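You operate a simulated robot arm through the tools that you are given. There is no shell and no other tool. Be economical: measure what you need, move in short steps, check, and stop when the job is done.

Carry out the task below with a simulated two-armed robot. There is one attempt and no reset: what you move stays moved.

Task
Wind the silver bobbin full of green thread, then switch the machine off.

The check looks at the end state, three seconds after you hand in, the way a careful person would. Anything else that was tipped, shoved, dropped, spilled or broken makes it a failure.

Robot
Two 7-joint arms with two-finger grippers on one trunk, hanging from a carriage that runs on a gantry, over the field with the corners [732, -2613], [731, 87], [-549, 87], [-548, -2613] (x, y) and turns from -4.747 to 7.261 rad about z. Base frame: it is fixed where the carriage stands at the start and does not move with it; the origin is on the floor, on the carriage's upright axis, x ahead of it, y to its left, z up. Lengths are in mm, angles in rad, forces in N, time in s.
The left shoulder is at the start at [40, 158, 1240], the right one opposite. With the tool pointing down near the work surface each hand reaches from about 100 to 540 mm from the robot's upright axis, wherever it stands, measured 20 degrees to its own side. Places, roughly: machine switch [600, 300, 800]; spool pin [700, 300, 1000]; winder lever [600, 200, 1100]; winder spindle [600, 200, 1100]. Payload 1.96 kg a hand.
The TCP of each hand is the grasp point between the finger pads, 20 mm short of the fingertips. In the tool frame z runs along the fingers and y along their closing line. The gripper opens to 72 mm. The gripper's body begins 38 mm behind the TCP.
Orientation is that of the tool frame in the base frame, as [roll, pitch, yaw] about the fixed x, y, z axes, in that order (R = Rz(yaw) Ry(pitch) Rx(roll)). With the fingers straight down and closing along the base's y, the tool's x points along the base's -x, its y along +y and its z along -z.

Tools
- The arms move only by the tool move_arm. It takes "left_steps", "right_steps" or both (then of equal length, played together; a hand with none holds still); each is a list that holds one entry, the list of rows, each a list of 7 numbers: the closure, from 0 (fully open) to 1 (shut), then the shift along the base's x, y, z in units of 200 mm (1.0 is 200 mm), then the turn, a rotation vector about the base's x, y, z in units of 45 degrees (1.0 is 45 degrees). In form: [[[gripper, tx, ty, tz, rx, ry, rz], ...]]. A call has 1 to 20 rows; each row is the pose to reach, as a shift and turn from the pose commanded when the call began. A call with a number of a shift or a turn outside -1 to 1 is refused whole. Rows are played at 5 a second. More than 50 mm and 0.15 rad between two rows, or a gripper value outside its range, and nothing of the call is played. A pose out of reach is approached as far as the arm can. The call stops where the force on the tool passes 50 N (or 10 N more than at its start, if that is more) or the arm is blocked; 0.2 s more then pass. Each finger travels about 45 mm/s and halts on what it meets, pressing with about 27 N; the grip force reading is that of the motor and also rises with nothing between the fingers. The clock runs only during rows and for 0.2 s after the last one: add rows that repeat a pose to give the fingers time. It gives the time, the measured TCP pose, the force on the tool (base axes), the opening and the grip force at its end, in the units of the frame above (readings bear some noise), with the torque about the TCP (base axes, N m) and any sound that the robot's microphone picked up.
- Cameras (640 x 400 px; columns grow to the right, rows downward): "scene" is now at [211.6, 21.2, 1584.1]; the picture's right is [0.38, -0.93, 0.00], its down [-0.86, -0.35, -0.36] and it looks along [0.34, 0.14, -0.93] (base axes); focal length 286 px, centre (320, 200). "left" rides on the left gripper at [71, -19, -82] in its tool frame; the picture's right is [0.26, 0.97, 0.00], its down [-0.67, 0.18, -0.72] and it looks along [-0.69, 0.19, 0.70] (tool axes); focal length 280 px, centre (320, 200). "right" rides on the right gripper at [71, 19, -82] in its tool frame; the picture's right is [-0.26, 0.96, 0.00], its down [-0.67, -0.18, -0.72] and it looks along [-0.69, -0.19, 0.70] (tool axes); focal length 280 px, centre (320, 200). There is no depth. A picture from a camera that has moved, and an enlarged one, comes with that camera's place and axes in the base frame and with its lens.
- snapshot(camera): a new picture of that camera. No time passes.
- move_column(by): slides the trunk up (or, below 0, down) by that many mm; the arms and the scene camera ride with it, the base frame stays. It gives what a move gives, with no picture.
- drive_base(legs): drives the robot by 1 to 6 legs, each [ahead, left, turn to the left] in mm, mm and rad, along the robot's own axes; the way and the turn of a leg run together, so that a leg with both is an arc; at most 1500 mm and 3.142 rad a leg. The arms and the cameras ride along, it lands a little off, and it stops where it bumps. It keeps to its track: a leg is cut to what the track allows. It gives what a move gives.
- pan_tilt(pan, tilt): turns the head with the scene camera to pan (to the left, within 1.501 rad either way) and tilt (down, from -0.506 to 1.204), counted from straight ahead of the robot. It gives what a move gives.
- inspect(camera, box): a new picture of the part [left, top, right, bottom] of that camera's present view, enlarged. No time passes.
- finish_job(): hands the job in; it is judged then, once.

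Go step by step. Nothing tells you exact positions but the pictures and the camera data: compare them with the known pose of the tool, close in by small moves and look again before you grip or let go. The budget is 120 turns and 92 pictures, counting those below and the enlarged ones. Unless the task says otherwise, let go and move clear before handing in, and close with one line.

The tools are called after "Request:" as a command line: name --argument value ..., lists and objects as JSON in quotes. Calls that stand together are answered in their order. move_arm: Moves the arms, as the interface text tells. Its arguments: {"type":"object","properties":{"left_steps":{"type":"array"},"right_steps":{"type":"array"}},"required":[]} The other tools are called the same way: move_column (by) slides the trunk up or down; drive_base (legs) drives the base; pan_tilt (pan, tilt) turns the head that bears the scene camera; snapshot (camera) takes a picture; inspect (camera, box) takes an enlarged picture of a part of a camera's view; finish_job () hands the job in.

At the start:

```text
clock: 0.0
left_tcp_pos: [336.5, 316.2, 1282.6]
left_tool_rot: [3.141, 0.0, -3.14]
left_wrist_force: [0.7, 0.1, -0.2]
left_moment: [0.01, 0.02, -0.04]
left_opening: 71.9
left_finger_force: 0.0
right_tcp_pos: [248.8, -21.5, 1310.7]
right_tool_rot: [-3.069, -0.039, -3.137]
right_wrist_force: [-0.3, -0.1, 0.0]
right_moment: [-0.02, 0.02, 0.0]
right_opening: 71.8
right_finger_force: 0.1
trunk travel left (down, up): [-563.0, 277.0]
robot x, y, heading: [4.9, 1.5, 0.001]
head pan, tilt: [0.386, 1.201]
```

scene: 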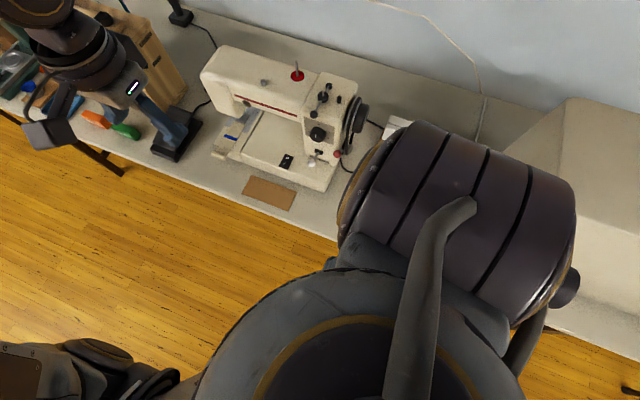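
right: 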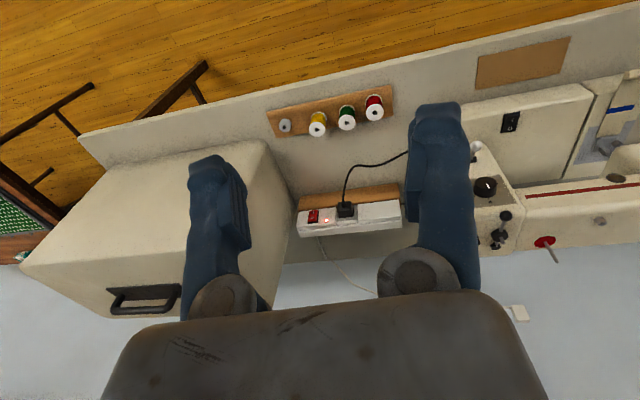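
left: 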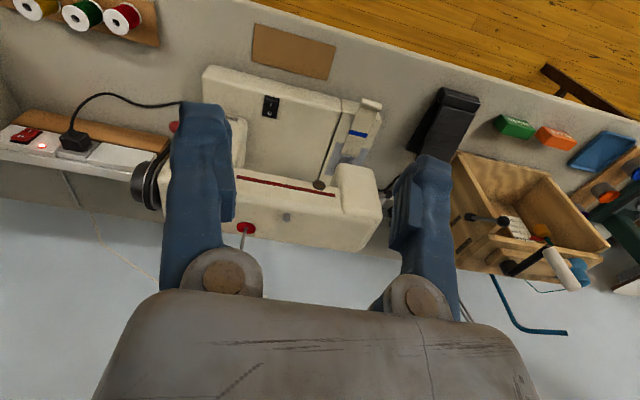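

I see a sewing machine, a tray with a silver bobbin and three thread spools, and a power strip. I'll take enlarged views of each before moving.

Request:
inspect --camera "right" --box '[250, 60, 410, 160]'

Request:
inspect --camera "scene" --box '[190, 30, 430, 190]'

Request:
inspect --camera "right" --box '[440, 80, 640, 280]'

Request:
inspect --camera "left" --box '[0, 60, 480, 300]'

```text
4.00 times, centred on (330, 110) of right
camera zoom: at [182.1, 4.1, 1392.7], right [0.25, 0.96, -0.08], down [0.7, -0.13, 0.7], along [0.66, -0.23, -0.71], focal length 1122 px, centre (280, 560)
```

zoom: 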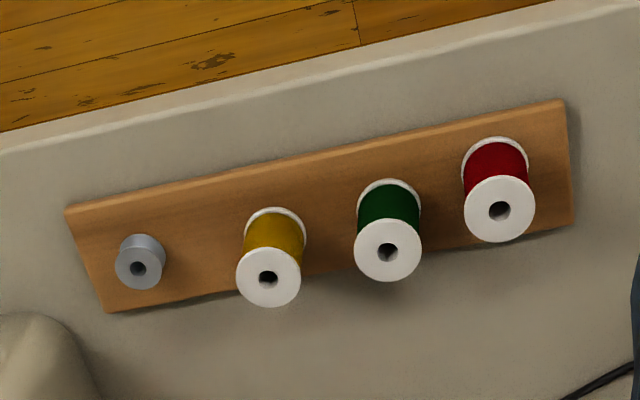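

```text
2.50 times, centred on (310, 110) of scene
camera zoom: at [211.6, 21.2, 1584.1], right [0.38, -0.93, 0.0], down [-0.86, -0.35, -0.36], along [0.34, 0.14, -0.93], focal length 715 px, centre (345, 425)
```

zoom: 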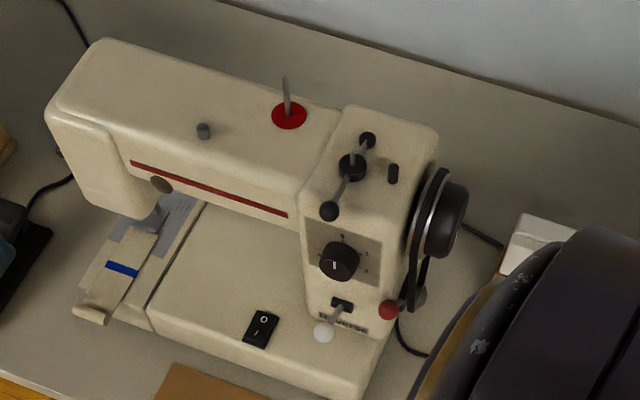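

```text
2.00 times, centred on (540, 180) of right
camera zoom: at [182.1, 4.1, 1392.7], right [0.25, 0.96, -0.08], down [0.7, -0.13, 0.7], along [0.66, -0.23, -0.71], focal length 561 px, centre (-120, 240)
```

zoom: 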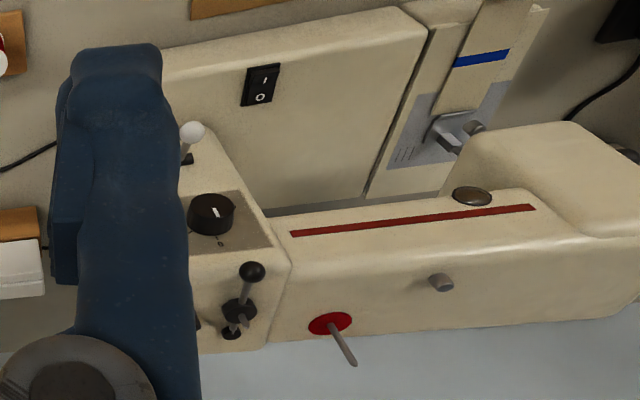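

```text
1.33 times, centred on (240, 180) of left
camera zoom: at [266.9, 297.8, 1363.6], right [-0.26, 0.97, 0.0], down [0.67, 0.18, 0.72], along [0.69, 0.19, -0.7], focal length 374 px, centre (427, 227)
```

zoom: 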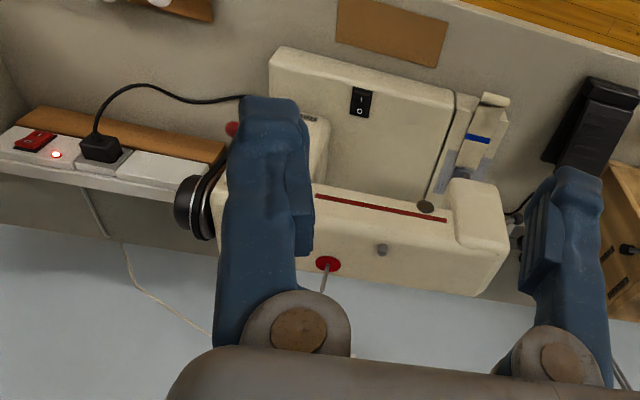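

The machine's spool pin triangulates to about (683, 273, 1047), the green spool to about (489, -60, 810) and the bobbin to about (482, -210, 800). I'll drive forward a little to bring these within reach, then look again.

Request:
drive_base --legs '[[150, 0, 0]]'

Request:
snapshot --camera "scene"

Request:
snapshot --camera "right"

```text
clock: 1.4
left_tcp_pos: [485.4, 315.7, 1281.5]
left_tool_rot: [-3.141, -0.001, -3.139]
left_wrist_force: [0.2, -1.3, 0.6]
left_moment: [0.0, 0.01, 0.03]
left_opening: 72.1
left_finger_force: 0.0
right_tcp_pos: [399.3, -21.0, 1308.7]
right_tool_rot: [-3.066, -0.042, -3.136]
right_wrist_force: [0.1, 0.0, 0.0]
right_moment: [0.04, 0.01, -0.01]
right_opening: 71.8
right_finger_force: 0.2
trunk travel left (down, up): [-563.0, 277.0]
robot x, y, heading: [151.0, -0.5, 0.005]
head pan, tilt: [0.386, 1.201]
```

```text
84 pictures are left
camera scene: at [361.6, 21.2, 1584.2], right [0.38, -0.93, 0.0], down [-0.86, -0.35, -0.36], along [0.34, 0.14, -0.93], focal length 286 px, centre (320, 200)
```

scene: 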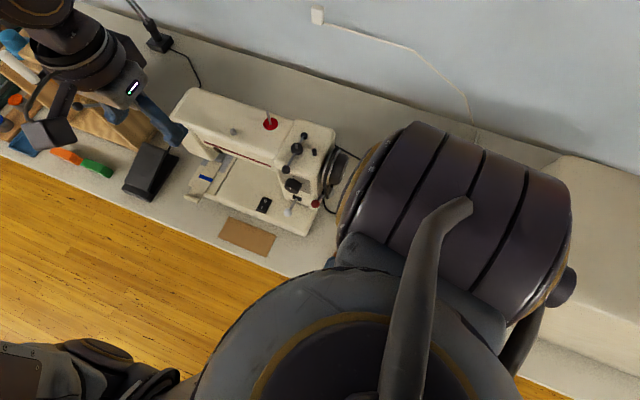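

```text
83 pictures are left
camera right: at [332.1, 4.2, 1391.9], right [0.25, 0.96, -0.08], down [0.7, -0.13, 0.7], along [0.66, -0.24, -0.71], focal length 280 px, centre (320, 200)
```

right: 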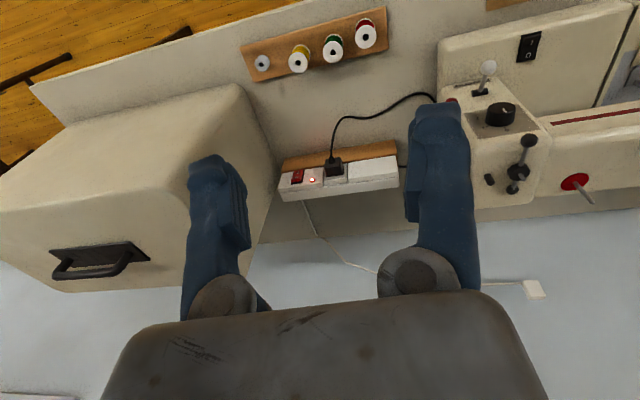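

The winder is now in clear view of the right camera, so I'll zoom in on it.

Request:
inspect --camera "right" --box '[440, 60, 620, 220]'

Request:
inspect --camera "scene" --box '[240, 100, 360, 240]'

Request:
inspect --camera "right" --box '[230, 0, 400, 100]'

```text
2.50 times, centred on (530, 140) of right
camera zoom: at [332.1, 4.2, 1391.9], right [0.25, 0.96, -0.08], down [0.7, -0.13, 0.7], along [0.66, -0.24, -0.71], focal length 701 px, centre (-205, 350)
```

zoom: 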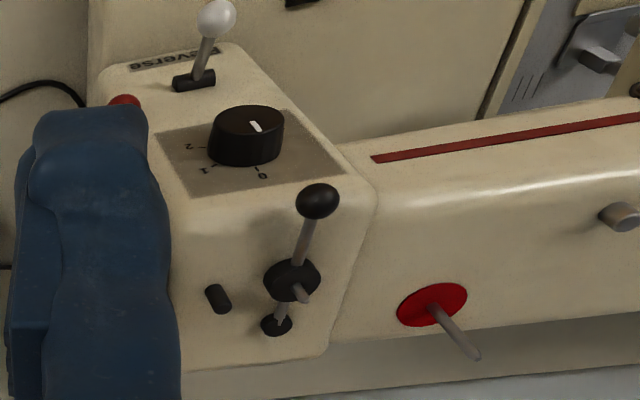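

```text
2.86 times, centred on (300, 170) of scene
camera zoom: at [361.6, 21.2, 1584.2], right [0.38, -0.93, 0.0], down [-0.86, -0.35, -0.36], along [0.34, 0.14, -0.93], focal length 817 px, centre (377, 286)
```

zoom: 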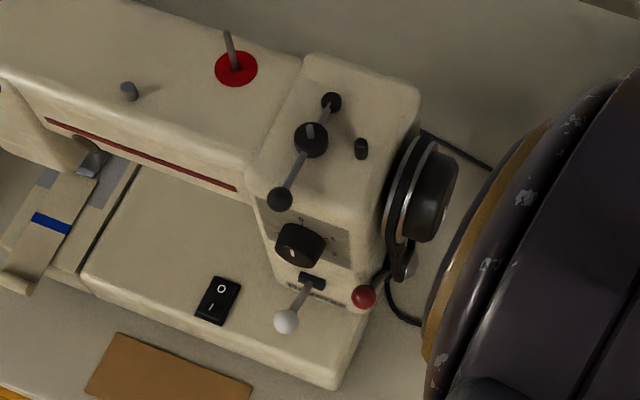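

```text
3.76 times, centred on (315, 50) of right
camera zoom: at [332.1, 4.2, 1391.9], right [0.25, 0.96, -0.08], down [0.7, -0.13, 0.7], along [0.66, -0.24, -0.71], focal length 1056 px, centre (339, 765)
```

zoom: 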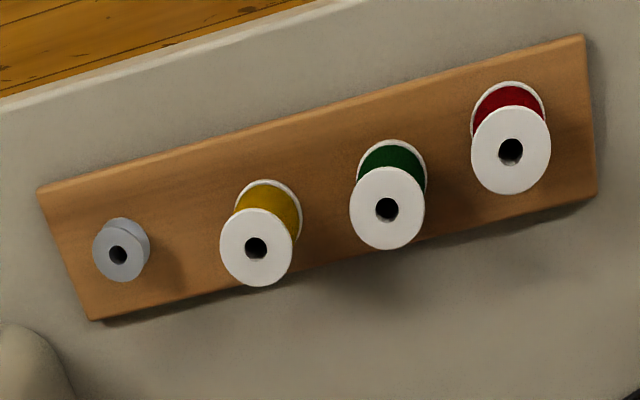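

The spindle sits near (648, 194, 1048) on a lever arm, the green spool top near (493, -62, 817) and the bobbin top near (492, -219, 778). I'll use the left hand throughout, so I turn right to face the tray.

Request:
drive_base --legs '[[0, 0, -0.6]]'

Request:
snapshot --camera "left"

Request:
snapshot --camera "scene"

```text
clock: 3.4
left_tcp_pos: [606.8, 68.5, 1282.4]
left_tool_rot: [3.142, 0.001, 2.538]
left_wrist_force: [0.8, 0.3, -0.5]
left_moment: [-0.04, 0.01, 0.02]
left_opening: 71.9
left_finger_force: 0.0
right_tcp_pos: [342.5, -159.5, 1308.2]
right_tool_rot: [-3.065, -0.044, 2.542]
right_wrist_force: [-0.6, 0.3, 0.2]
right_moment: [0.0, -0.02, 0.0]
right_opening: 72.3
right_finger_force: 0.1
trunk travel left (down, up): [-563.0, 277.0]
robot x, y, heading: [151.8, 4.1, -0.607]
head pan, tilt: [0.386, 1.201]
```

```text
79 pictures are left
camera left: at [538.3, 94.1, 1363.6], right [0.33, 0.94, 0.0], down [0.66, -0.23, 0.72], along [0.67, -0.24, -0.7], focal length 280 px, centre (320, 200)
```

left: 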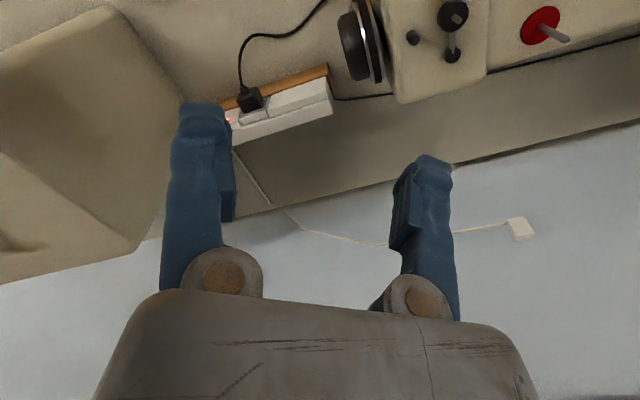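

```text
78 pictures are left
camera scene: at [336.0, -102.8, 1584.1], right [-0.22, -0.98, 0.0], down [-0.91, 0.2, -0.36], along [0.35, -0.08, -0.93], focal length 286 px, centre (320, 200)
```

scene: 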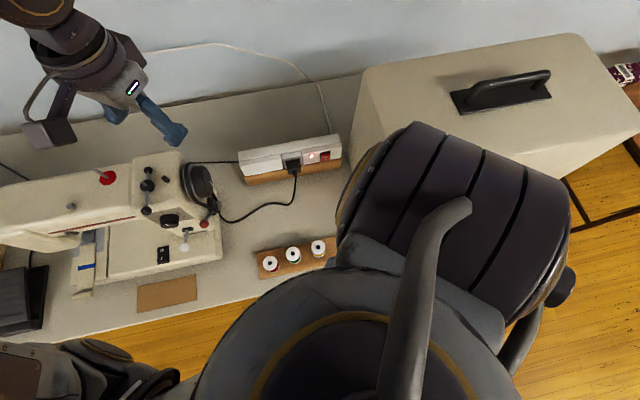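

The tray is at the bottom centre of the scene view. I'll bring the left hand over the green spool, staying high.

Request:
move_arm --left_steps '[[[0, -0.09, -0.11, -0.15, 0, 0, 0], [0, -0.18, -0.22, -0.3, 0, 0, 0], [0, -0.27, -0.33, -0.45, 0, 0, 0], [0, -0.36, -0.44, -0.6, 0, 0, 0], [0, -0.45, -0.55, -0.75, 0, 0, 0], [0, -0.535, -0.65, -0.91, 0, 0, 0]]]'

Request:
snapshot --camera "left"

Request:
snapshot --camera "scene"

```text
clock: 4.8
left_tcp_pos: [499.9, -64.1, 1102.8]
left_tool_rot: [-3.102, 0.004, 2.553]
left_wrist_force: [0.8, 0.2, -0.6]
left_moment: [-0.02, 0.01, -0.04]
left_opening: 72.2
left_finger_force: 0.1
right_tcp_pos: [342.7, -158.7, 1309.2]
right_tool_rot: [-3.066, -0.043, 2.543]
right_wrist_force: [-0.6, -0.4, 0.1]
right_moment: [0.02, -0.05, 0.01]
right_opening: 72.0
right_finger_force: 0.1
trunk travel left (down, up): [-563.0, 277.0]
robot x, y, heading: [151.8, 0.3, -0.603]
head pan, tilt: [0.386, 1.201]
```

```text
77 pictures are left
camera left: at [433.2, -37.4, 1184.8], right [0.32, 0.95, -0.04], down [0.68, -0.2, 0.71], along [0.67, -0.25, -0.7], focal length 280 px, centre (320, 200)
```

left: 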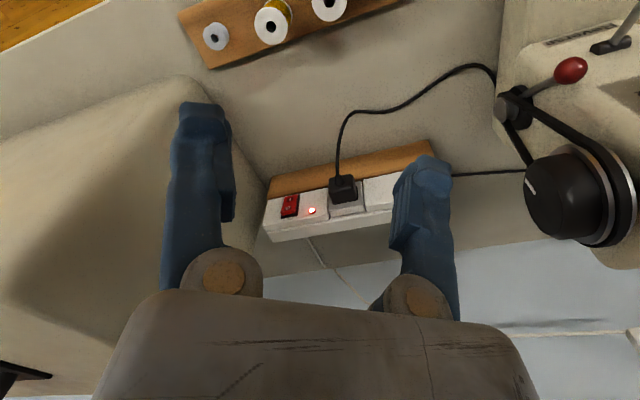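

```text
76 pictures are left
camera scene: at [335.9, -102.8, 1584.2], right [-0.22, -0.98, 0.0], down [-0.91, 0.2, -0.36], along [0.35, -0.08, -0.93], focal length 286 px, centre (320, 200)
```

scene: 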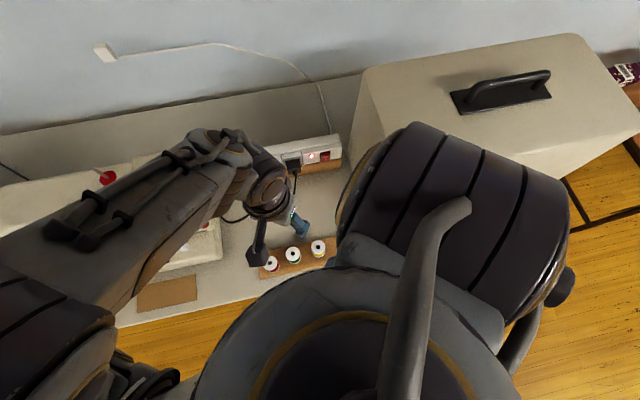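

From this view the green hole is near (496, -62). I'll go straight down to 900 and check.

Request:
move_arm --left_steps '[[[0, 0, 0.01, -0.25, 0, 0, 0], [0, -0.01, 0.01, -0.5, 0, 0, 0], [0, -0.02, 0.01, -0.75, 0, 0, 0], [0, -0.02, 0.01, -0.98, 0, 0, 0], [0, -0.02, 0.01, -0.98, 0, 0, 0]]]'

Request:
snapshot --camera "left"

```text
clock: 6.0
left_tcp_pos: [496.4, -58.9, 903.6]
left_tool_rot: [3.142, 0.0, 2.539]
left_wrist_force: [-0.5, -0.2, 0.0]
left_moment: [-0.01, -0.01, -0.01]
left_opening: 72.0
left_finger_force: 0.1
right_tcp_pos: [343.7, -158.7, 1308.4]
right_tool_rot: [-3.065, -0.044, 2.543]
right_wrist_force: [0.4, 0.1, 0.0]
right_moment: [0.01, 0.0, 0.0]
right_opening: 71.9
right_finger_force: 0.0
trunk travel left (down, up): [-563.0, 277.0]
robot x, y, heading: [149.3, 0.7, -0.599]
head pan, tilt: [0.386, 1.201]
```

```text
75 pictures are left
camera left: at [427.5, -33.8, 984.3], right [0.33, 0.94, 0.0], down [0.66, -0.23, 0.72], along [0.68, -0.24, -0.7], focal length 280 px, centre (320, 200)
```

left: 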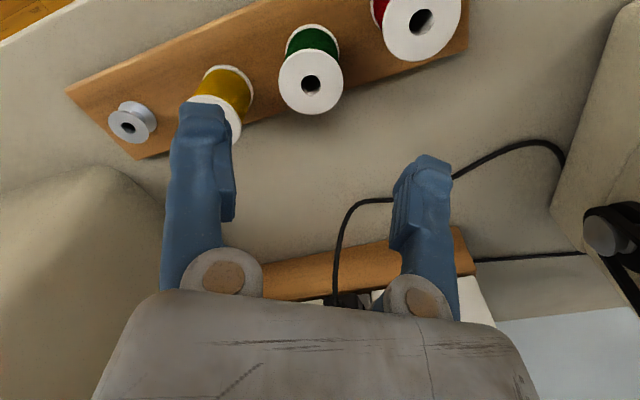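

The green spool's top is centred at about (493, -63). I'll partly close for clearance from the yellow spool and descend to grip the flange.

Request:
move_arm --left_steps '[[[0.2, -0.016, -0.02, 0, 0, 0, 0], [0.2, -0.016, -0.02, -0.2, 0, 0, 0], [0.2, -0.016, -0.02, -0.3, 0, 0, 0], [0.2, -0.016, -0.02, -0.3, 0, 0, 0]]]'

Request:
snapshot --camera "left"

```text
clock: 7.0
left_tcp_pos: [494.3, -62.7, 843.1]
left_tool_rot: [3.141, 0.0, 2.539]
left_wrist_force: [0.6, 0.0, 0.2]
left_moment: [0.01, 0.0, 0.02]
left_opening: 57.4
left_finger_force: 0.0
right_tcp_pos: [342.0, -159.4, 1307.4]
right_tool_rot: [-3.064, -0.045, 2.542]
right_wrist_force: [-0.1, 0.9, 0.2]
right_moment: [0.01, 0.04, -0.02]
right_opening: 72.2
right_finger_force: 0.1
trunk travel left (down, up): [-563.0, 277.0]
robot x, y, heading: [153.4, 4.0, -0.604]
head pan, tilt: [0.386, 1.201]
```

```text
74 pictures are left
camera left: at [425.1, -37.5, 925.0], right [0.33, 0.94, 0.0], down [0.66, -0.23, 0.72], along [0.67, -0.24, -0.7], focal length 280 px, centre (320, 200)
```

left: 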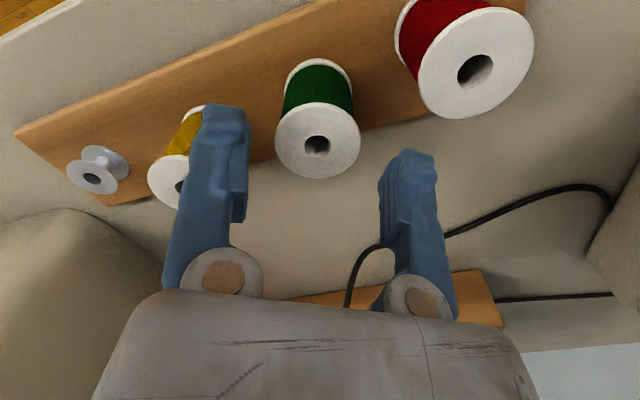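

The spool is centred between the fingers; I'll descend to about 799 and close.

Request:
move_arm --left_steps '[[[0.2, 0, -0.006, -0.12, 0, 0, 0], [0.2, 0, -0.006, -0.22, 0, 0, 0], [0.2, 0, -0.006, -0.22, 0, 0, 0], [0.35, 0, -0.006, -0.22, 0, 0, 0], [0.6, 0, -0.006, -0.22, 0, 0, 0], [0.8, 0, -0.006, -0.22, 0, 0, 0], [0.8, 0, -0.006, -0.22, 0, 0, 0], [0.8, 0, -0.006, -0.22, 0, 0, 0]]]'

Request:
snapshot --camera "left"

```text
clock: 8.8
left_tcp_pos: [494.2, -64.2, 800.3]
left_tool_rot: [3.141, 0.0, 2.537]
left_wrist_force: [-0.8, -0.5, 0.5]
left_moment: [0.01, -0.05, -0.01]
left_opening: 35.8
left_finger_force: 26.2
right_tcp_pos: [343.2, -159.7, 1308.2]
right_tool_rot: [-3.066, -0.046, 2.544]
right_wrist_force: [-0.1, 0.8, -0.2]
right_moment: [0.02, -0.01, -0.01]
right_opening: 71.9
right_finger_force: 0.2
trunk travel left (down, up): [-563.0, 277.0]
robot x, y, heading: [150.1, 3.0, -0.605]
head pan, tilt: [0.386, 1.201]
```

```text
73 pictures are left
camera left: at [425.4, -39.2, 882.0], right [0.33, 0.94, 0.0], down [0.66, -0.23, 0.72], along [0.67, -0.24, -0.7], focal length 280 px, centre (320, 200)
```

left: 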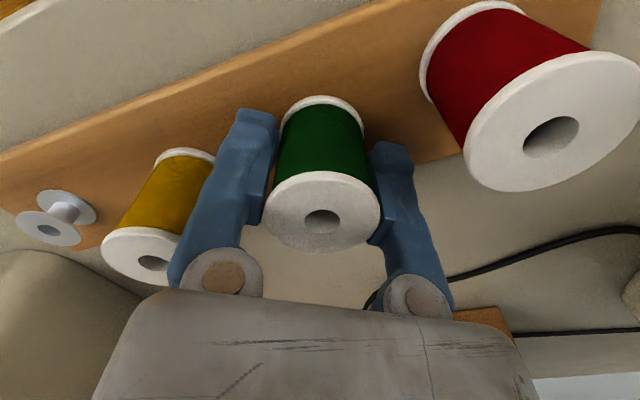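

The spool is gripped at its top flange with 35.8 mm opening. I'll lift it straight up.

Request:
move_arm --left_steps '[[[0.8, 0, 0, 0.1, 0, 0, 0], [0.8, 0, 0, 0.25, 0, 0, 0], [0.8, 0, 0, 0.45, 0, 0, 0], [0.8, 0, 0, 0.7, 0, 0, 0], [0.8, 0, 0, 0.95, 0, 0, 0]]]'

Request:
move_arm --left_steps '[[[0.8, 0, 0, 0.25, 0, 0, 0], [0.8, 0, 0, 0.5, 0, 0, 0], [0.8, 0, 0, 0.75, 0, 0, 0], [0.8, 0, 0, 0.95, 0, 0, 0]]]'

Request:
move_column --by 200

Request:
snapshot --camera "left"

```text
clock: 10.0
left_tcp_pos: [490.8, -63.7, 991.2]
left_tool_rot: [3.141, 0.0, 2.536]
left_wrist_force: [0.0, 0.1, 0.2]
left_moment: [0.0, 0.01, 0.04]
left_opening: 35.6
left_finger_force: 26.9
right_tcp_pos: [344.2, -160.2, 1308.8]
right_tool_rot: [-3.065, -0.043, 2.541]
right_wrist_force: [-1.2, -1.1, 0.2]
right_moment: [0.0, -0.02, -0.01]
right_opening: 71.8
right_finger_force: 0.0
trunk travel left (down, up): [-563.0, 277.0]
robot x, y, heading: [148.6, -2.5, -0.606]
head pan, tilt: [0.386, 1.201]
```

```text
clock: 11.0
left_tcp_pos: [491.2, -63.2, 1181.2]
left_tool_rot: [-3.14, -0.002, 2.537]
left_wrist_force: [-0.3, -0.3, -0.5]
left_moment: [0.0, -0.04, 0.01]
left_opening: 35.4
left_finger_force: 27.4
right_tcp_pos: [342.1, -158.4, 1308.4]
right_tool_rot: [-3.065, -0.044, 2.543]
right_wrist_force: [-0.5, 0.1, 0.7]
right_moment: [-0.01, 0.0, 0.01]
right_opening: 72.2
right_finger_force: 0.0
trunk travel left (down, up): [-563.0, 277.0]
robot x, y, heading: [151.0, 0.1, -0.603]
head pan, tilt: [0.386, 1.201]
```

```text
clock: 13.2
left_tcp_pos: [492.1, -62.0, 1380.2]
left_tool_rot: [-3.141, 0.0, 2.537]
left_wrist_force: [0.3, 0.5, -0.1]
left_moment: [0.01, 0.0, -0.06]
left_opening: 35.3
left_finger_force: 26.6
right_tcp_pos: [342.0, -159.9, 1508.3]
right_tool_rot: [-3.065, -0.044, 2.542]
right_wrist_force: [-0.1, -0.1, 0.4]
right_moment: [0.0, -0.01, 0.0]
right_opening: 71.9
right_finger_force: 0.1
trunk travel left (down, up): [-763.0, 77.0]
robot x, y, heading: [148.4, 0.9, -0.607]
head pan, tilt: [0.386, 1.201]
```

```text
72 pictures are left
camera left: at [423.8, -37.9, 1462.1], right [0.33, 0.94, 0.0], down [0.66, -0.23, 0.72], along [0.67, -0.24, -0.7], focal length 280 px, centre (320, 200)
```

left: 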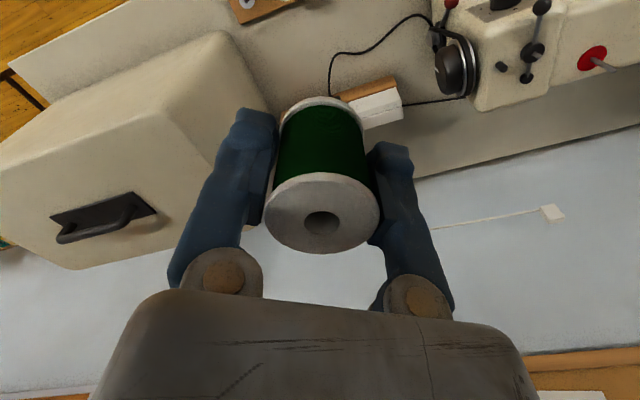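

The spool is secure. Next I'll turn back to face ahead and drive towards the machine.

Request:
drive_base --legs '[[0, 0, 0.606], [110, 55, 0]]'

Request:
snapshot --camera "left"

Request:
snapshot --camera "scene"

```text
clock: 16.1
left_tcp_pos: [578.5, 195.5, 1379.9]
left_tool_rot: [-3.141, 0.0, 3.139]
left_wrist_force: [0.2, -0.2, 0.3]
left_moment: [0.02, -0.03, 0.05]
left_opening: 35.4
left_finger_force: 26.8
right_tcp_pos: [509.2, 32.4, 1509.0]
right_tool_rot: [-3.064, -0.043, -3.141]
right_wrist_force: [-0.4, -0.3, -0.1]
right_moment: [-0.03, 0.01, 0.0]
right_opening: 72.2
right_finger_force: 0.1
trunk travel left (down, up): [-763.0, 77.0]
robot x, y, heading: [260.6, 55.0, -0.011]
head pan, tilt: [0.386, 1.201]
```

```text
71 pictures are left
camera left: at [507.8, 177.4, 1462.1], right [-0.26, 0.97, 0.0], down [0.68, 0.18, 0.72], along [0.69, 0.18, -0.7], focal length 280 px, centre (320, 200)
```

left: 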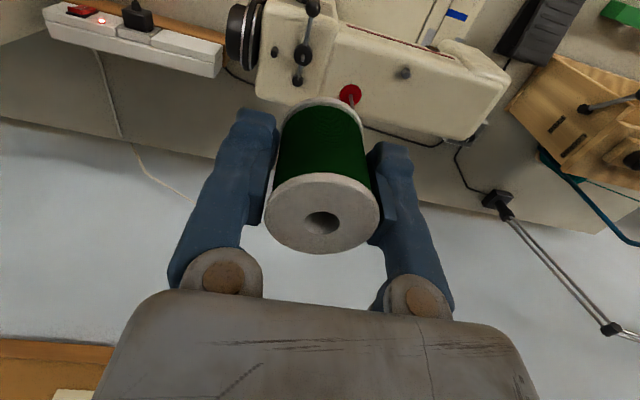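

```text
70 pictures are left
camera scene: at [471.3, 74.7, 1784.1], right [0.37, -0.93, 0.0], down [-0.86, -0.35, -0.36], along [0.34, 0.14, -0.93], focal length 286 px, centre (320, 200)
```

scene: 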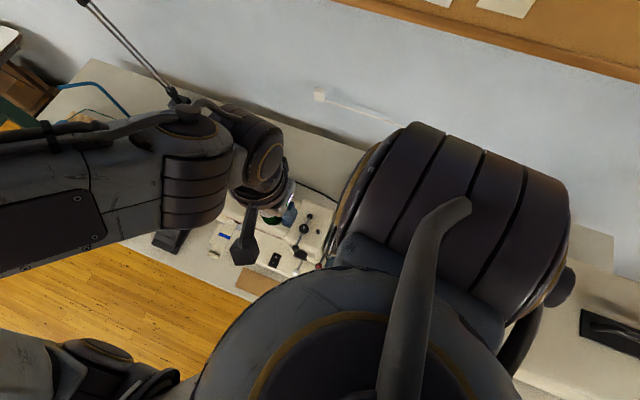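

The pin base is confirmed at about (684, 272, 1047), with its tip near z 1091; the spool's bottom hangs about 32 mm below the TCP. I'll move the spool above the pin, staying high.

Request:
move_arm --left_steps '[[[0.8, 0.15, 0.11, 0, 0, 0, 0], [0.8, 0.3, 0.22, 0, 0, 0, 0], [0.8, 0.45, 0.33, 0, 0, 0, 0], [0.8, 0.527, 0.383, -0.2, 0, 0, 0], [0.8, 0.527, 0.383, -0.45, 0, 0, 0], [0.8, 0.527, 0.383, -0.7, 0, 0, 0], [0.8, 0.527, 0.383, -0.9, 0, 0, 0], [0.8, 0.527, 0.383, -0.9, 0, 0, 0]]]'

Request:
snapshot --camera "left"

Request:
snapshot --camera "right"

```text
clock: 17.9
left_tcp_pos: [683.2, 272.8, 1200.3]
left_tool_rot: [3.141, 0.001, 3.138]
left_wrist_force: [-0.1, 0.1, -0.1]
left_moment: [-0.01, 0.0, -0.02]
left_opening: 35.5
left_finger_force: 27.0
right_tcp_pos: [508.5, 32.0, 1509.3]
right_tool_rot: [-3.067, -0.043, 3.141]
right_wrist_force: [0.2, -0.6, 0.0]
right_moment: [0.0, -0.02, 0.01]
right_opening: 72.0
right_finger_force: 0.2
trunk travel left (down, up): [-763.0, 77.0]
robot x, y, heading: [258.8, 52.4, -0.002]
head pan, tilt: [0.386, 1.201]
```

```text
69 pictures are left
camera left: at [613.2, 254.3, 1281.4], right [-0.26, 0.97, 0.0], down [0.67, 0.18, 0.72], along [0.69, 0.18, -0.7], focal length 280 px, centre (320, 200)
```

left: 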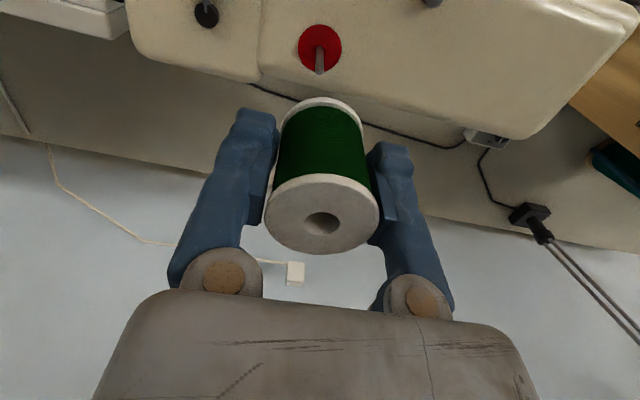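

```text
68 pictures are left
camera right: at [441.8, 57.8, 1591.4], right [0.26, 0.96, -0.09], down [0.71, -0.13, 0.7], along [0.66, -0.24, -0.71], focal length 280 px, centre (320, 200)
```

right: 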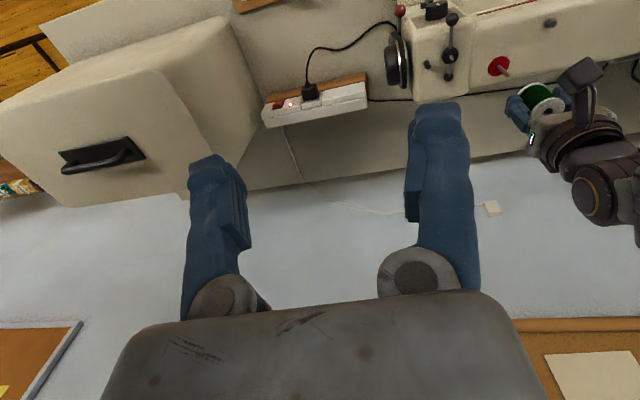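

The pin lines up with the spool column at about (684.5, 273). I'll lower until the spool bottom is just above the pin tip, then check.

Request:
move_arm --left_steps '[[[0.8, 0.005, 0, -0.15, 0, 0, 0], [0.8, 0.005, 0, -0.3, 0, 0, 0], [0.8, 0.005, 0, -0.36, 0, 0, 0], [0.8, 0.005, 0, -0.36, 0, 0, 0]]]'

Request:
inspect --camera "left" --box '[220, 0, 420, 260]'

```text
clock: 18.9
left_tcp_pos: [684.9, 273.3, 1128.2]
left_tool_rot: [-3.14, 0.0, 3.137]
left_wrist_force: [0.2, 0.5, -0.5]
left_moment: [-0.01, 0.03, -0.01]
left_opening: 36.0
left_finger_force: 27.6
right_tcp_pos: [509.5, 32.2, 1507.7]
right_tool_rot: [-3.064, -0.045, 3.142]
right_wrist_force: [0.4, -0.3, 0.0]
right_moment: [0.03, 0.03, -0.01]
right_opening: 72.1
right_finger_force: 0.0
trunk travel left (down, up): [-763.0, 77.0]
robot x, y, heading: [260.5, 52.3, -0.009]
head pan, tilt: [0.386, 1.201]
```

```text
1.54 times, centred on (320, 130) of left
camera zoom: at [614.3, 254.1, 1209.9], right [-0.26, 0.97, 0.0], down [0.67, 0.18, 0.72], along [0.69, 0.18, -0.7], focal length 431 px, centre (320, 308)
```

zoom: 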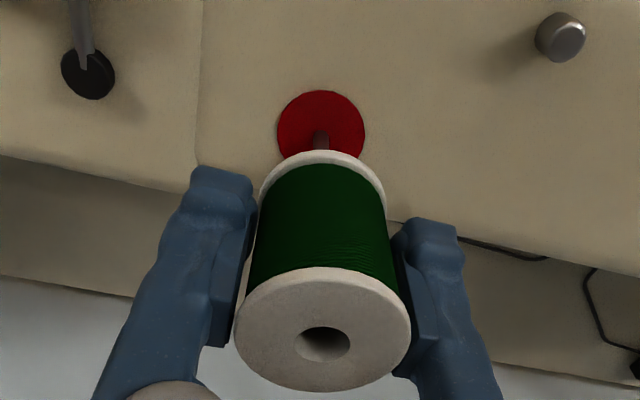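

Triangulating the spool's own hole shows it sits about 4 mm nearer the robot than the TCP. I'll shift forward by that and lower partway, watching force.

Request:
move_arm --left_steps '[[[0.8, 0.018, 0.005, 0, 0, 0, 0], [0.8, 0.018, 0.005, -0.05, 0, 0, 0], [0.8, 0.018, 0.005, -0.1, 0, 0, 0], [0.8, 0.018, 0.005, -0.15, 0, 0, 0], [0.8, 0.018, 0.005, -0.15, 0, 0, 0]]]'

Request:
inspect --camera "left" --box '[220, 0, 420, 260]'

```text
clock: 20.1
left_tcp_pos: [688.4, 272.4, 1097.8]
left_tool_rot: [3.142, -0.001, 3.137]
left_wrist_force: [0.3, -0.2, -0.4]
left_moment: [0.01, -0.02, 0.03]
left_opening: 35.5
left_finger_force: 26.9
right_tcp_pos: [510.1, 32.5, 1508.5]
right_tool_rot: [-3.064, -0.043, 3.141]
right_wrist_force: [0.0, -0.9, 0.1]
right_moment: [-0.01, 0.0, -0.02]
right_opening: 72.1
right_finger_force: 0.1
trunk travel left (down, up): [-763.0, 77.0]
robot x, y, heading: [262.3, 58.2, -0.004]
head pan, tilt: [0.386, 1.201]
```

```text
1.54 times, centred on (320, 130) of left
camera zoom: at [617.7, 255.0, 1180.0], right [-0.26, 0.97, 0.0], down [0.68, 0.18, 0.72], along [0.69, 0.18, -0.7], focal length 431 px, centre (320, 308)
```

zoom: 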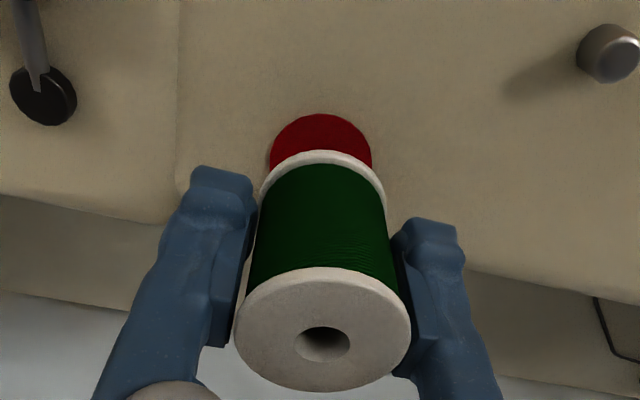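

There's no contact force, and by my estimate the tip is already inside the hole. I'll zoom into the hole to check before seating the spool.

Request:
inspect --camera "left" --box '[290, 190, 350, 250]'

Request:
inspect --camera "right" --box '[470, 30, 610, 170]'

```text
6.67 times, centred on (320, 220) of left
camera zoom: at [617.7, 255.0, 1180.0], right [-0.26, 0.97, 0.0], down [0.68, 0.18, 0.72], along [0.69, 0.18, -0.7], focal length 1869 px, centre (320, 67)
```

zoom: 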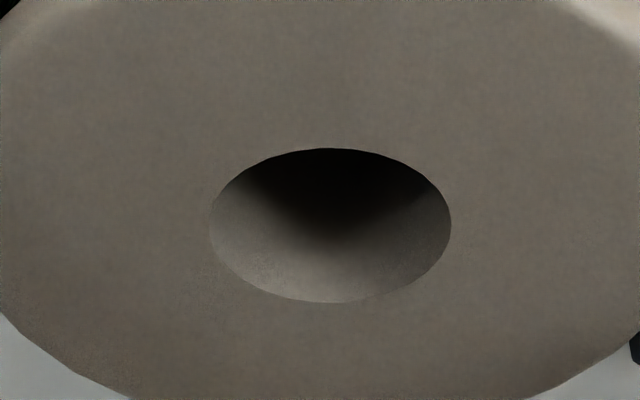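

```text
2.86 times, centred on (540, 100) of right
camera zoom: at [441.8, 57.9, 1591.4], right [0.26, 0.96, -0.09], down [0.7, -0.13, 0.7], along [0.66, -0.24, -0.71], focal length 801 px, centre (-309, 486)
```

zoom: 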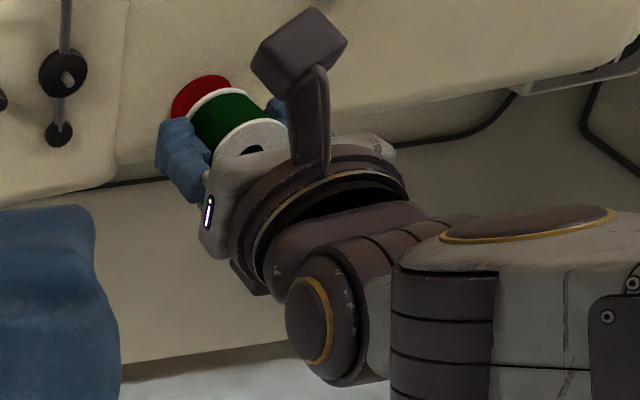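

No contact so far. I'll lower in small steps to about 1070.

Request:
move_arm --left_steps '[[[0.8, 0, 0, -0.03, 0, 0, 0], [0.8, 0, 0, -0.06, 0, 0, 0], [0.8, 0, 0, -0.09, 0, 0, 0], [0.8, 0, 0, -0.11, 0, 0, 0], [0.8, 0, 0, -0.125, 0, 0, 0], [0.8, 0, 0, -0.125, 0, 0, 0]]]'

Request:
snapshot --camera "left"

Request:
inspect --camera "left" --box '[290, 190, 350, 250]'

```text
clock: 21.5
left_tcp_pos: [688.8, 273.0, 1074.5]
left_tool_rot: [3.141, 0.0, 3.137]
left_wrist_force: [-13.2, -3.3, 41.1]
left_moment: [-0.09, 0.32, -0.02]
left_opening: 35.5
left_finger_force: 26.4
right_tcp_pos: [509.3, 32.7, 1508.1]
right_tool_rot: [-3.064, -0.045, 3.141]
right_wrist_force: [-0.4, 0.1, 0.2]
right_moment: [0.02, 0.0, -0.04]
right_opening: 71.9
right_finger_force: 0.0
trunk travel left (down, up): [-763.0, 77.0]
robot x, y, heading: [261.0, 55.0, -0.003]
head pan, tilt: [0.386, 1.201]
```

```text
63 pictures are left
camera left: at [618.2, 255.2, 1156.1], right [-0.26, 0.97, 0.0], down [0.67, 0.18, 0.72], along [0.69, 0.18, -0.7], focal length 280 px, centre (320, 200)
```

left: 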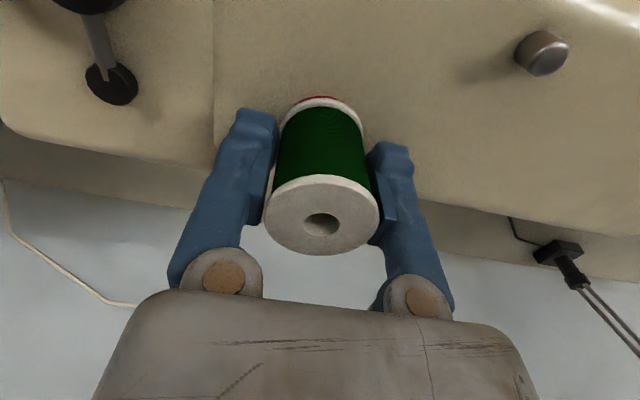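

```text
6.67 times, centred on (320, 220) of left
camera zoom: at [618.2, 255.2, 1156.1], right [-0.26, 0.97, 0.0], down [0.67, 0.18, 0.72], along [0.69, 0.18, -0.7], focal length 1869 px, centre (320, 67)
```

zoom: 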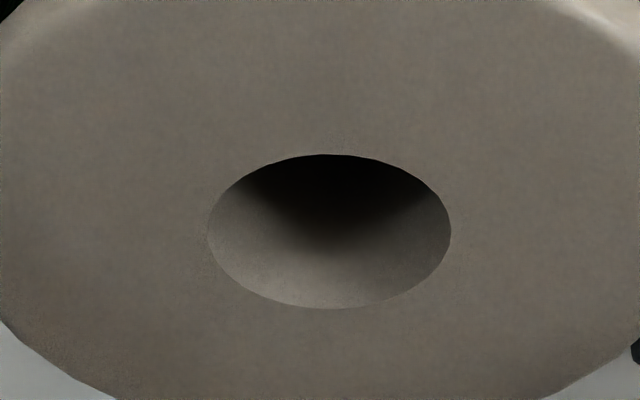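

The spool stopped at 1074.5, well below the pin tip height, so the pin is in the hole and the spool is resting on its disc. I'll ease the force slightly, open, and back off upward.

Request:
move_arm --left_steps '[[[0.8, -0.01, -0.002, -0.105, 0, 0, 0], [0.8, -0.012, -0.002, -0.105, 0, 0, 0]]]'

```text
clock: 21.9
left_tcp_pos: [689.4, 272.5, 1065.5]
left_tool_rot: [-3.141, 0.001, 3.137]
left_wrist_force: [-7.8, 0.1, 33.5]
left_moment: [0.11, 0.15, -0.08]
left_opening: 36.4
left_finger_force: 26.9
right_tcp_pos: [508.0, 33.1, 1508.6]
right_tool_rot: [-3.063, -0.043, -3.141]
right_wrist_force: [-0.9, 0.2, 0.9]
right_moment: [0.02, -0.04, 0.02]
right_opening: 72.0
right_finger_force: 0.2
trunk travel left (down, up): [-763.0, 77.0]
robot x, y, heading: [258.9, 50.2, -0.001]
head pan, tilt: [0.386, 1.201]
stopped in row 1 (left hand): the force on the tool passed its limit at 178 N (the readings are from after the stop); the commanded pose is now the measured one
```

I gave that shift relative to the wrong pose and pressed down instead of easing off. I'll check the state before letting go.

Request:
snapshot --camera "left"

Request:
inspect --camera "right" --box '[400, 0, 640, 150]'

```text
61 pictures are left
camera left: at [619.8, 255.3, 1147.6], right [-0.26, 0.97, 0.0], down [0.67, 0.18, 0.72], along [0.69, 0.18, -0.7], focal length 280 px, centre (320, 200)
```

left: 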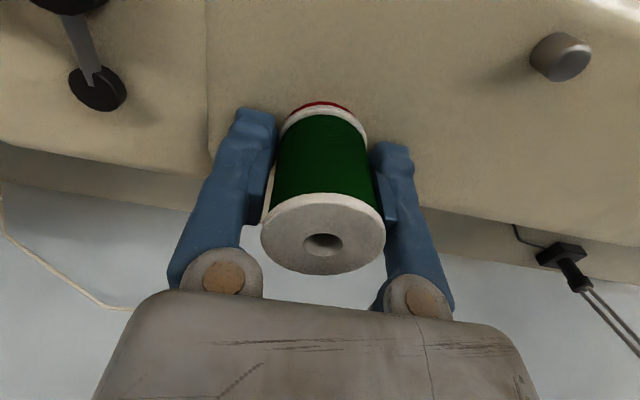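

```text
2.67 times, centred on (520, 75) of right
camera zoom: at [441.9, 58.3, 1591.4], right [0.26, 0.96, -0.09], down [0.7, -0.13, 0.7], along [0.66, -0.24, -0.71], focal length 748 px, centre (-213, 533)
```

zoom: 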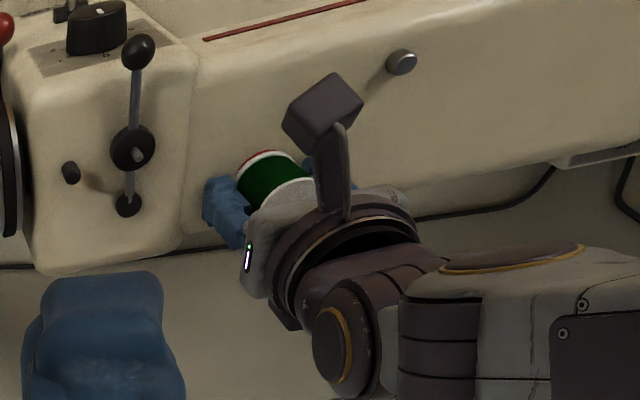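

The spool just slid up in the fingers and remains seated on the disc, with the machine unmoved. I'll open and check before rising.

Request:
move_arm --left_steps '[[[0.6, 0, 0, 0.02, 0, 0, 0], [0.3, 0, 0, 0.02, 0, 0, 0], [0.1, 0, 0, 0.02, 0, 0, 0], [0.1, 0, 0, 0.02, 0, 0, 0], [0.1, 0, 0, 0.02, 0, 0, 0]]]'

Request:
snapshot --camera "left"

```text
clock: 23.1
left_tcp_pos: [688.9, 273.4, 1068.4]
left_tool_rot: [-3.14, -0.002, 3.137]
left_wrist_force: [0.4, -0.1, -0.1]
left_moment: [0.0, 0.0, 0.02]
left_opening: 64.8
left_finger_force: 0.0
right_tcp_pos: [509.3, 32.5, 1508.8]
right_tool_rot: [-3.066, -0.043, 3.141]
right_wrist_force: [0.2, -1.0, -0.1]
right_moment: [-0.01, 0.01, 0.02]
right_opening: 72.1
right_finger_force: 0.0
trunk travel left (down, up): [-763.0, 77.0]
robot x, y, heading: [258.5, 54.6, -0.005]
head pan, tilt: [0.386, 1.201]
```

```text
59 pictures are left
camera left: at [618.4, 254.6, 1150.4], right [-0.26, 0.97, 0.0], down [0.68, 0.18, 0.72], along [0.69, 0.18, -0.7], focal length 280 px, centre (320, 200)
```

left: 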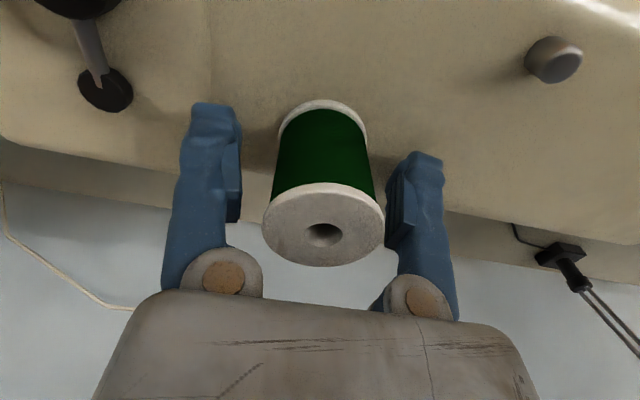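

The spool stands freely on the pin. I'll retreat straight up and verify.

Request:
move_arm --left_steps '[[[0.1, 0, 0, 0.15, 0, 0, 0], [0.1, 0, 0, 0.35, 0, 0, 0], [0.1, 0, 0, 0.6, 0, 0, 0], [0.1, 0, 0, 0.8, 0, 0, 0]]]'

Request:
snapshot --camera "left"

Request:
inspect --camera "right" --box '[400, 0, 640, 150]'

```text
clock: 24.1
left_tcp_pos: [687.9, 272.9, 1228.0]
left_tool_rot: [-3.141, -0.001, 3.137]
left_wrist_force: [0.2, 0.2, 0.4]
left_moment: [-0.05, 0.02, 0.0]
left_opening: 64.8
left_finger_force: 0.2
right_tcp_pos: [508.4, 31.7, 1509.6]
right_tool_rot: [-3.063, -0.045, -3.141]
right_wrist_force: [-0.1, -0.5, -0.2]
right_moment: [0.0, 0.0, 0.01]
right_opening: 71.9
right_finger_force: 0.1
trunk travel left (down, up): [-763.0, 77.0]
robot x, y, heading: [261.3, 56.5, -0.004]
head pan, tilt: [0.386, 1.201]
```

```text
58 pictures are left
camera left: at [617.7, 254.1, 1310.0], right [-0.26, 0.97, 0.0], down [0.68, 0.18, 0.71], along [0.69, 0.18, -0.7], focal length 280 px, centre (320, 200)
```

left: 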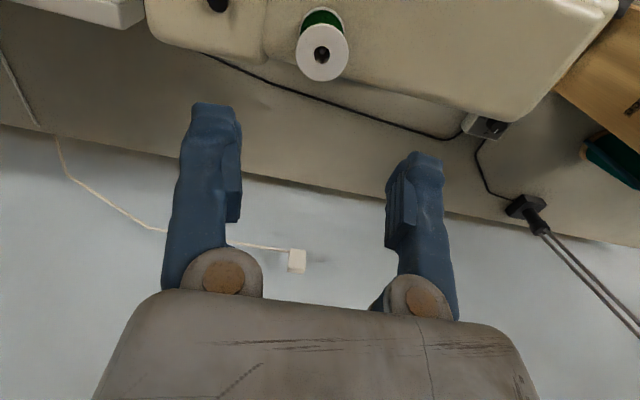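

```text
2.67 times, centred on (520, 75) of right
camera zoom: at [441.7, 57.8, 1591.3], right [0.26, 0.96, -0.09], down [0.71, -0.13, 0.7], along [0.66, -0.24, -0.71], focal length 748 px, centre (-213, 533)
```

zoom: 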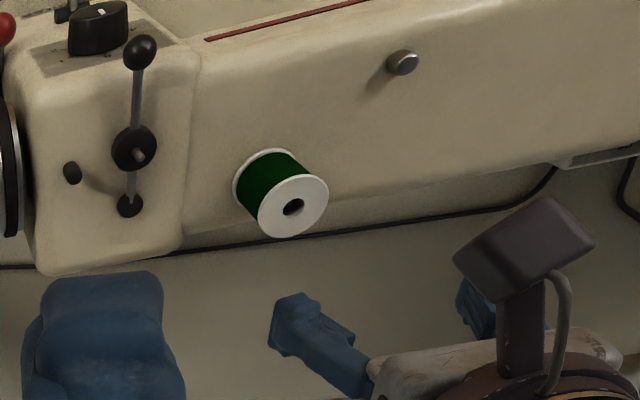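

The spool is seated properly on its pin. Now I'll pull the hand in and go back for the bobbin.

Request:
move_arm --left_steps '[[[0.1, 0, 0, 0.2, 0, 0, 0], [0.1, -0.2, 0, 0.35, 0, 0, 0], [0.1, -0.4, 0, 0.4, 0, 0, 0], [0.1, -0.6, 0, 0.4, 0, 0, 0], [0.1, -0.75, 0, 0.4, 0, 0, 0], [0.1, -0.75, 0, 0.4, 0, 0, 0]]]'

Request:
drive_base --legs '[[-110, -55, 0], [0, 0, -0.8]]'

Request:
move_column --by -200

Request:
snapshot --camera "left"

```text
clock: 25.5
left_tcp_pos: [538.1, 273.1, 1307.2]
left_tool_rot: [3.141, -0.002, 3.138]
left_wrist_force: [0.3, -0.2, 0.3]
left_moment: [0.03, 0.01, -0.04]
left_opening: 64.7
left_finger_force: 0.1
right_tcp_pos: [508.4, 31.6, 1508.8]
right_tool_rot: [-3.065, -0.044, -3.141]
right_wrist_force: [0.7, 0.2, 0.4]
right_moment: [-0.03, -0.03, -0.01]
right_opening: 72.3
right_finger_force: 0.0
trunk travel left (down, up): [-763.0, 77.0]
robot x, y, heading: [258.8, 51.5, -0.003]
head pan, tilt: [0.386, 1.201]
```

```text
clock: 28.8
left_tcp_pos: [500.4, -49.9, 1306.4]
left_tool_rot: [-3.14, 0.001, 2.335]
left_wrist_force: [-0.1, 0.8, -0.2]
left_moment: [-0.02, 0.0, -0.01]
left_opening: 64.7
left_finger_force: 0.1
right_tcp_pos: [306.9, -194.5, 1509.2]
right_tool_rot: [-3.065, -0.043, 2.339]
right_wrist_force: [-0.2, -0.1, 0.0]
right_moment: [-0.02, 0.0, -0.01]
right_opening: 72.1
right_finger_force: 0.1
trunk travel left (down, up): [-763.0, 77.0]
robot x, y, heading: [149.1, -0.5, -0.803]
head pan, tilt: [0.386, 1.201]
```

```text
clock: 31.0
left_tcp_pos: [500.0, -49.2, 1107.2]
left_tool_rot: [-3.141, 0.0, 2.334]
left_wrist_force: [-0.3, 0.6, -0.6]
left_moment: [-0.03, 0.04, -0.02]
left_opening: 64.8
left_finger_force: 0.1
right_tcp_pos: [307.1, -194.7, 1308.4]
right_tool_rot: [-3.066, -0.042, 2.34]
right_wrist_force: [0.1, 0.2, 0.1]
right_moment: [0.0, 0.01, 0.01]
right_opening: 71.8
right_finger_force: 0.1
trunk travel left (down, up): [-563.0, 277.0]
robot x, y, heading: [150.1, 2.3, -0.808]
head pan, tilt: [0.386, 1.201]
```

```text
56 pictures are left
camera left: at [438.4, -10.3, 1188.9], right [0.51, 0.86, 0.0], down [0.6, -0.36, 0.71], along [0.61, -0.37, -0.7], focal length 280 px, centre (320, 200)
```

left: 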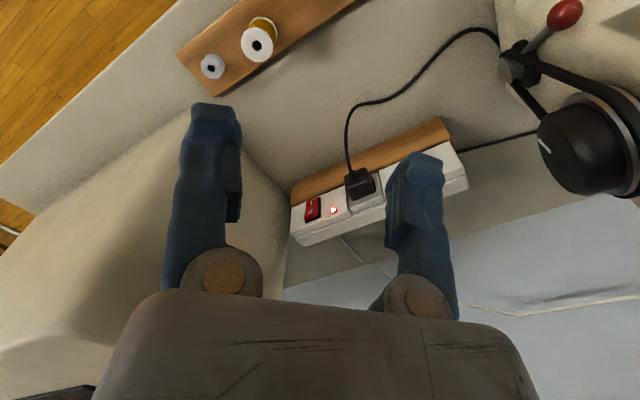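

The bobbin computes to about (490, -218). I'll move above it and descend to 900.

Request:
move_arm --left_steps '[[[0.1, -0.01, -0.2, 0, 0, 0, 0], [0.1, -0.02, -0.4, -0.1, 0, 0, 0], [0.1, -0.03, -0.6, -0.2, 0, 0, 0], [0.1, -0.05, -0.8, -0.3, 0, 0, 0], [0.1, -0.05, -0.843, -0.5, 0, 0, 0], [0.1, -0.05, -0.843, -0.7, 0, 0, 0], [0.1, -0.05, -0.843, -0.9, 0, 0, 0], [0.1, -0.05, -0.843, -0.98, 0, 0, 0], [0.1, -0.05, -0.843, -0.98, 0, 0, 0]]]'

Request:
snapshot --camera "left"

```text
clock: 33.0
left_tcp_pos: [490.3, -217.1, 910.3]
left_tool_rot: [-3.141, 0.0, 2.336]
left_wrist_force: [0.4, 0.8, 0.4]
left_moment: [-0.01, 0.03, 0.0]
left_opening: 64.9
left_finger_force: 0.0
right_tcp_pos: [306.4, -195.2, 1308.5]
right_tool_rot: [-3.065, -0.044, 2.341]
right_wrist_force: [0.3, -0.2, -0.2]
right_moment: [0.0, -0.03, 0.02]
right_opening: 71.9
right_finger_force: 0.1
trunk travel left (down, up): [-563.0, 277.0]
robot x, y, heading: [152.5, 0.4, -0.805]
head pan, tilt: [0.386, 1.201]
```

```text
55 pictures are left
camera left: at [428.6, -179.0, 992.3], right [0.52, 0.86, 0.0], down [0.6, -0.36, 0.71], along [0.61, -0.37, -0.7], focal length 280 px, centre (320, 200)
```

left: 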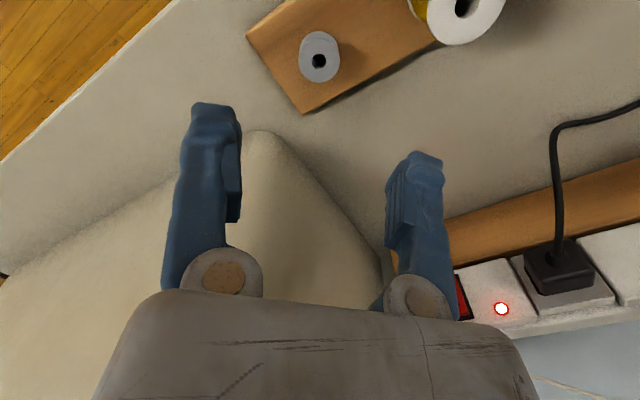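

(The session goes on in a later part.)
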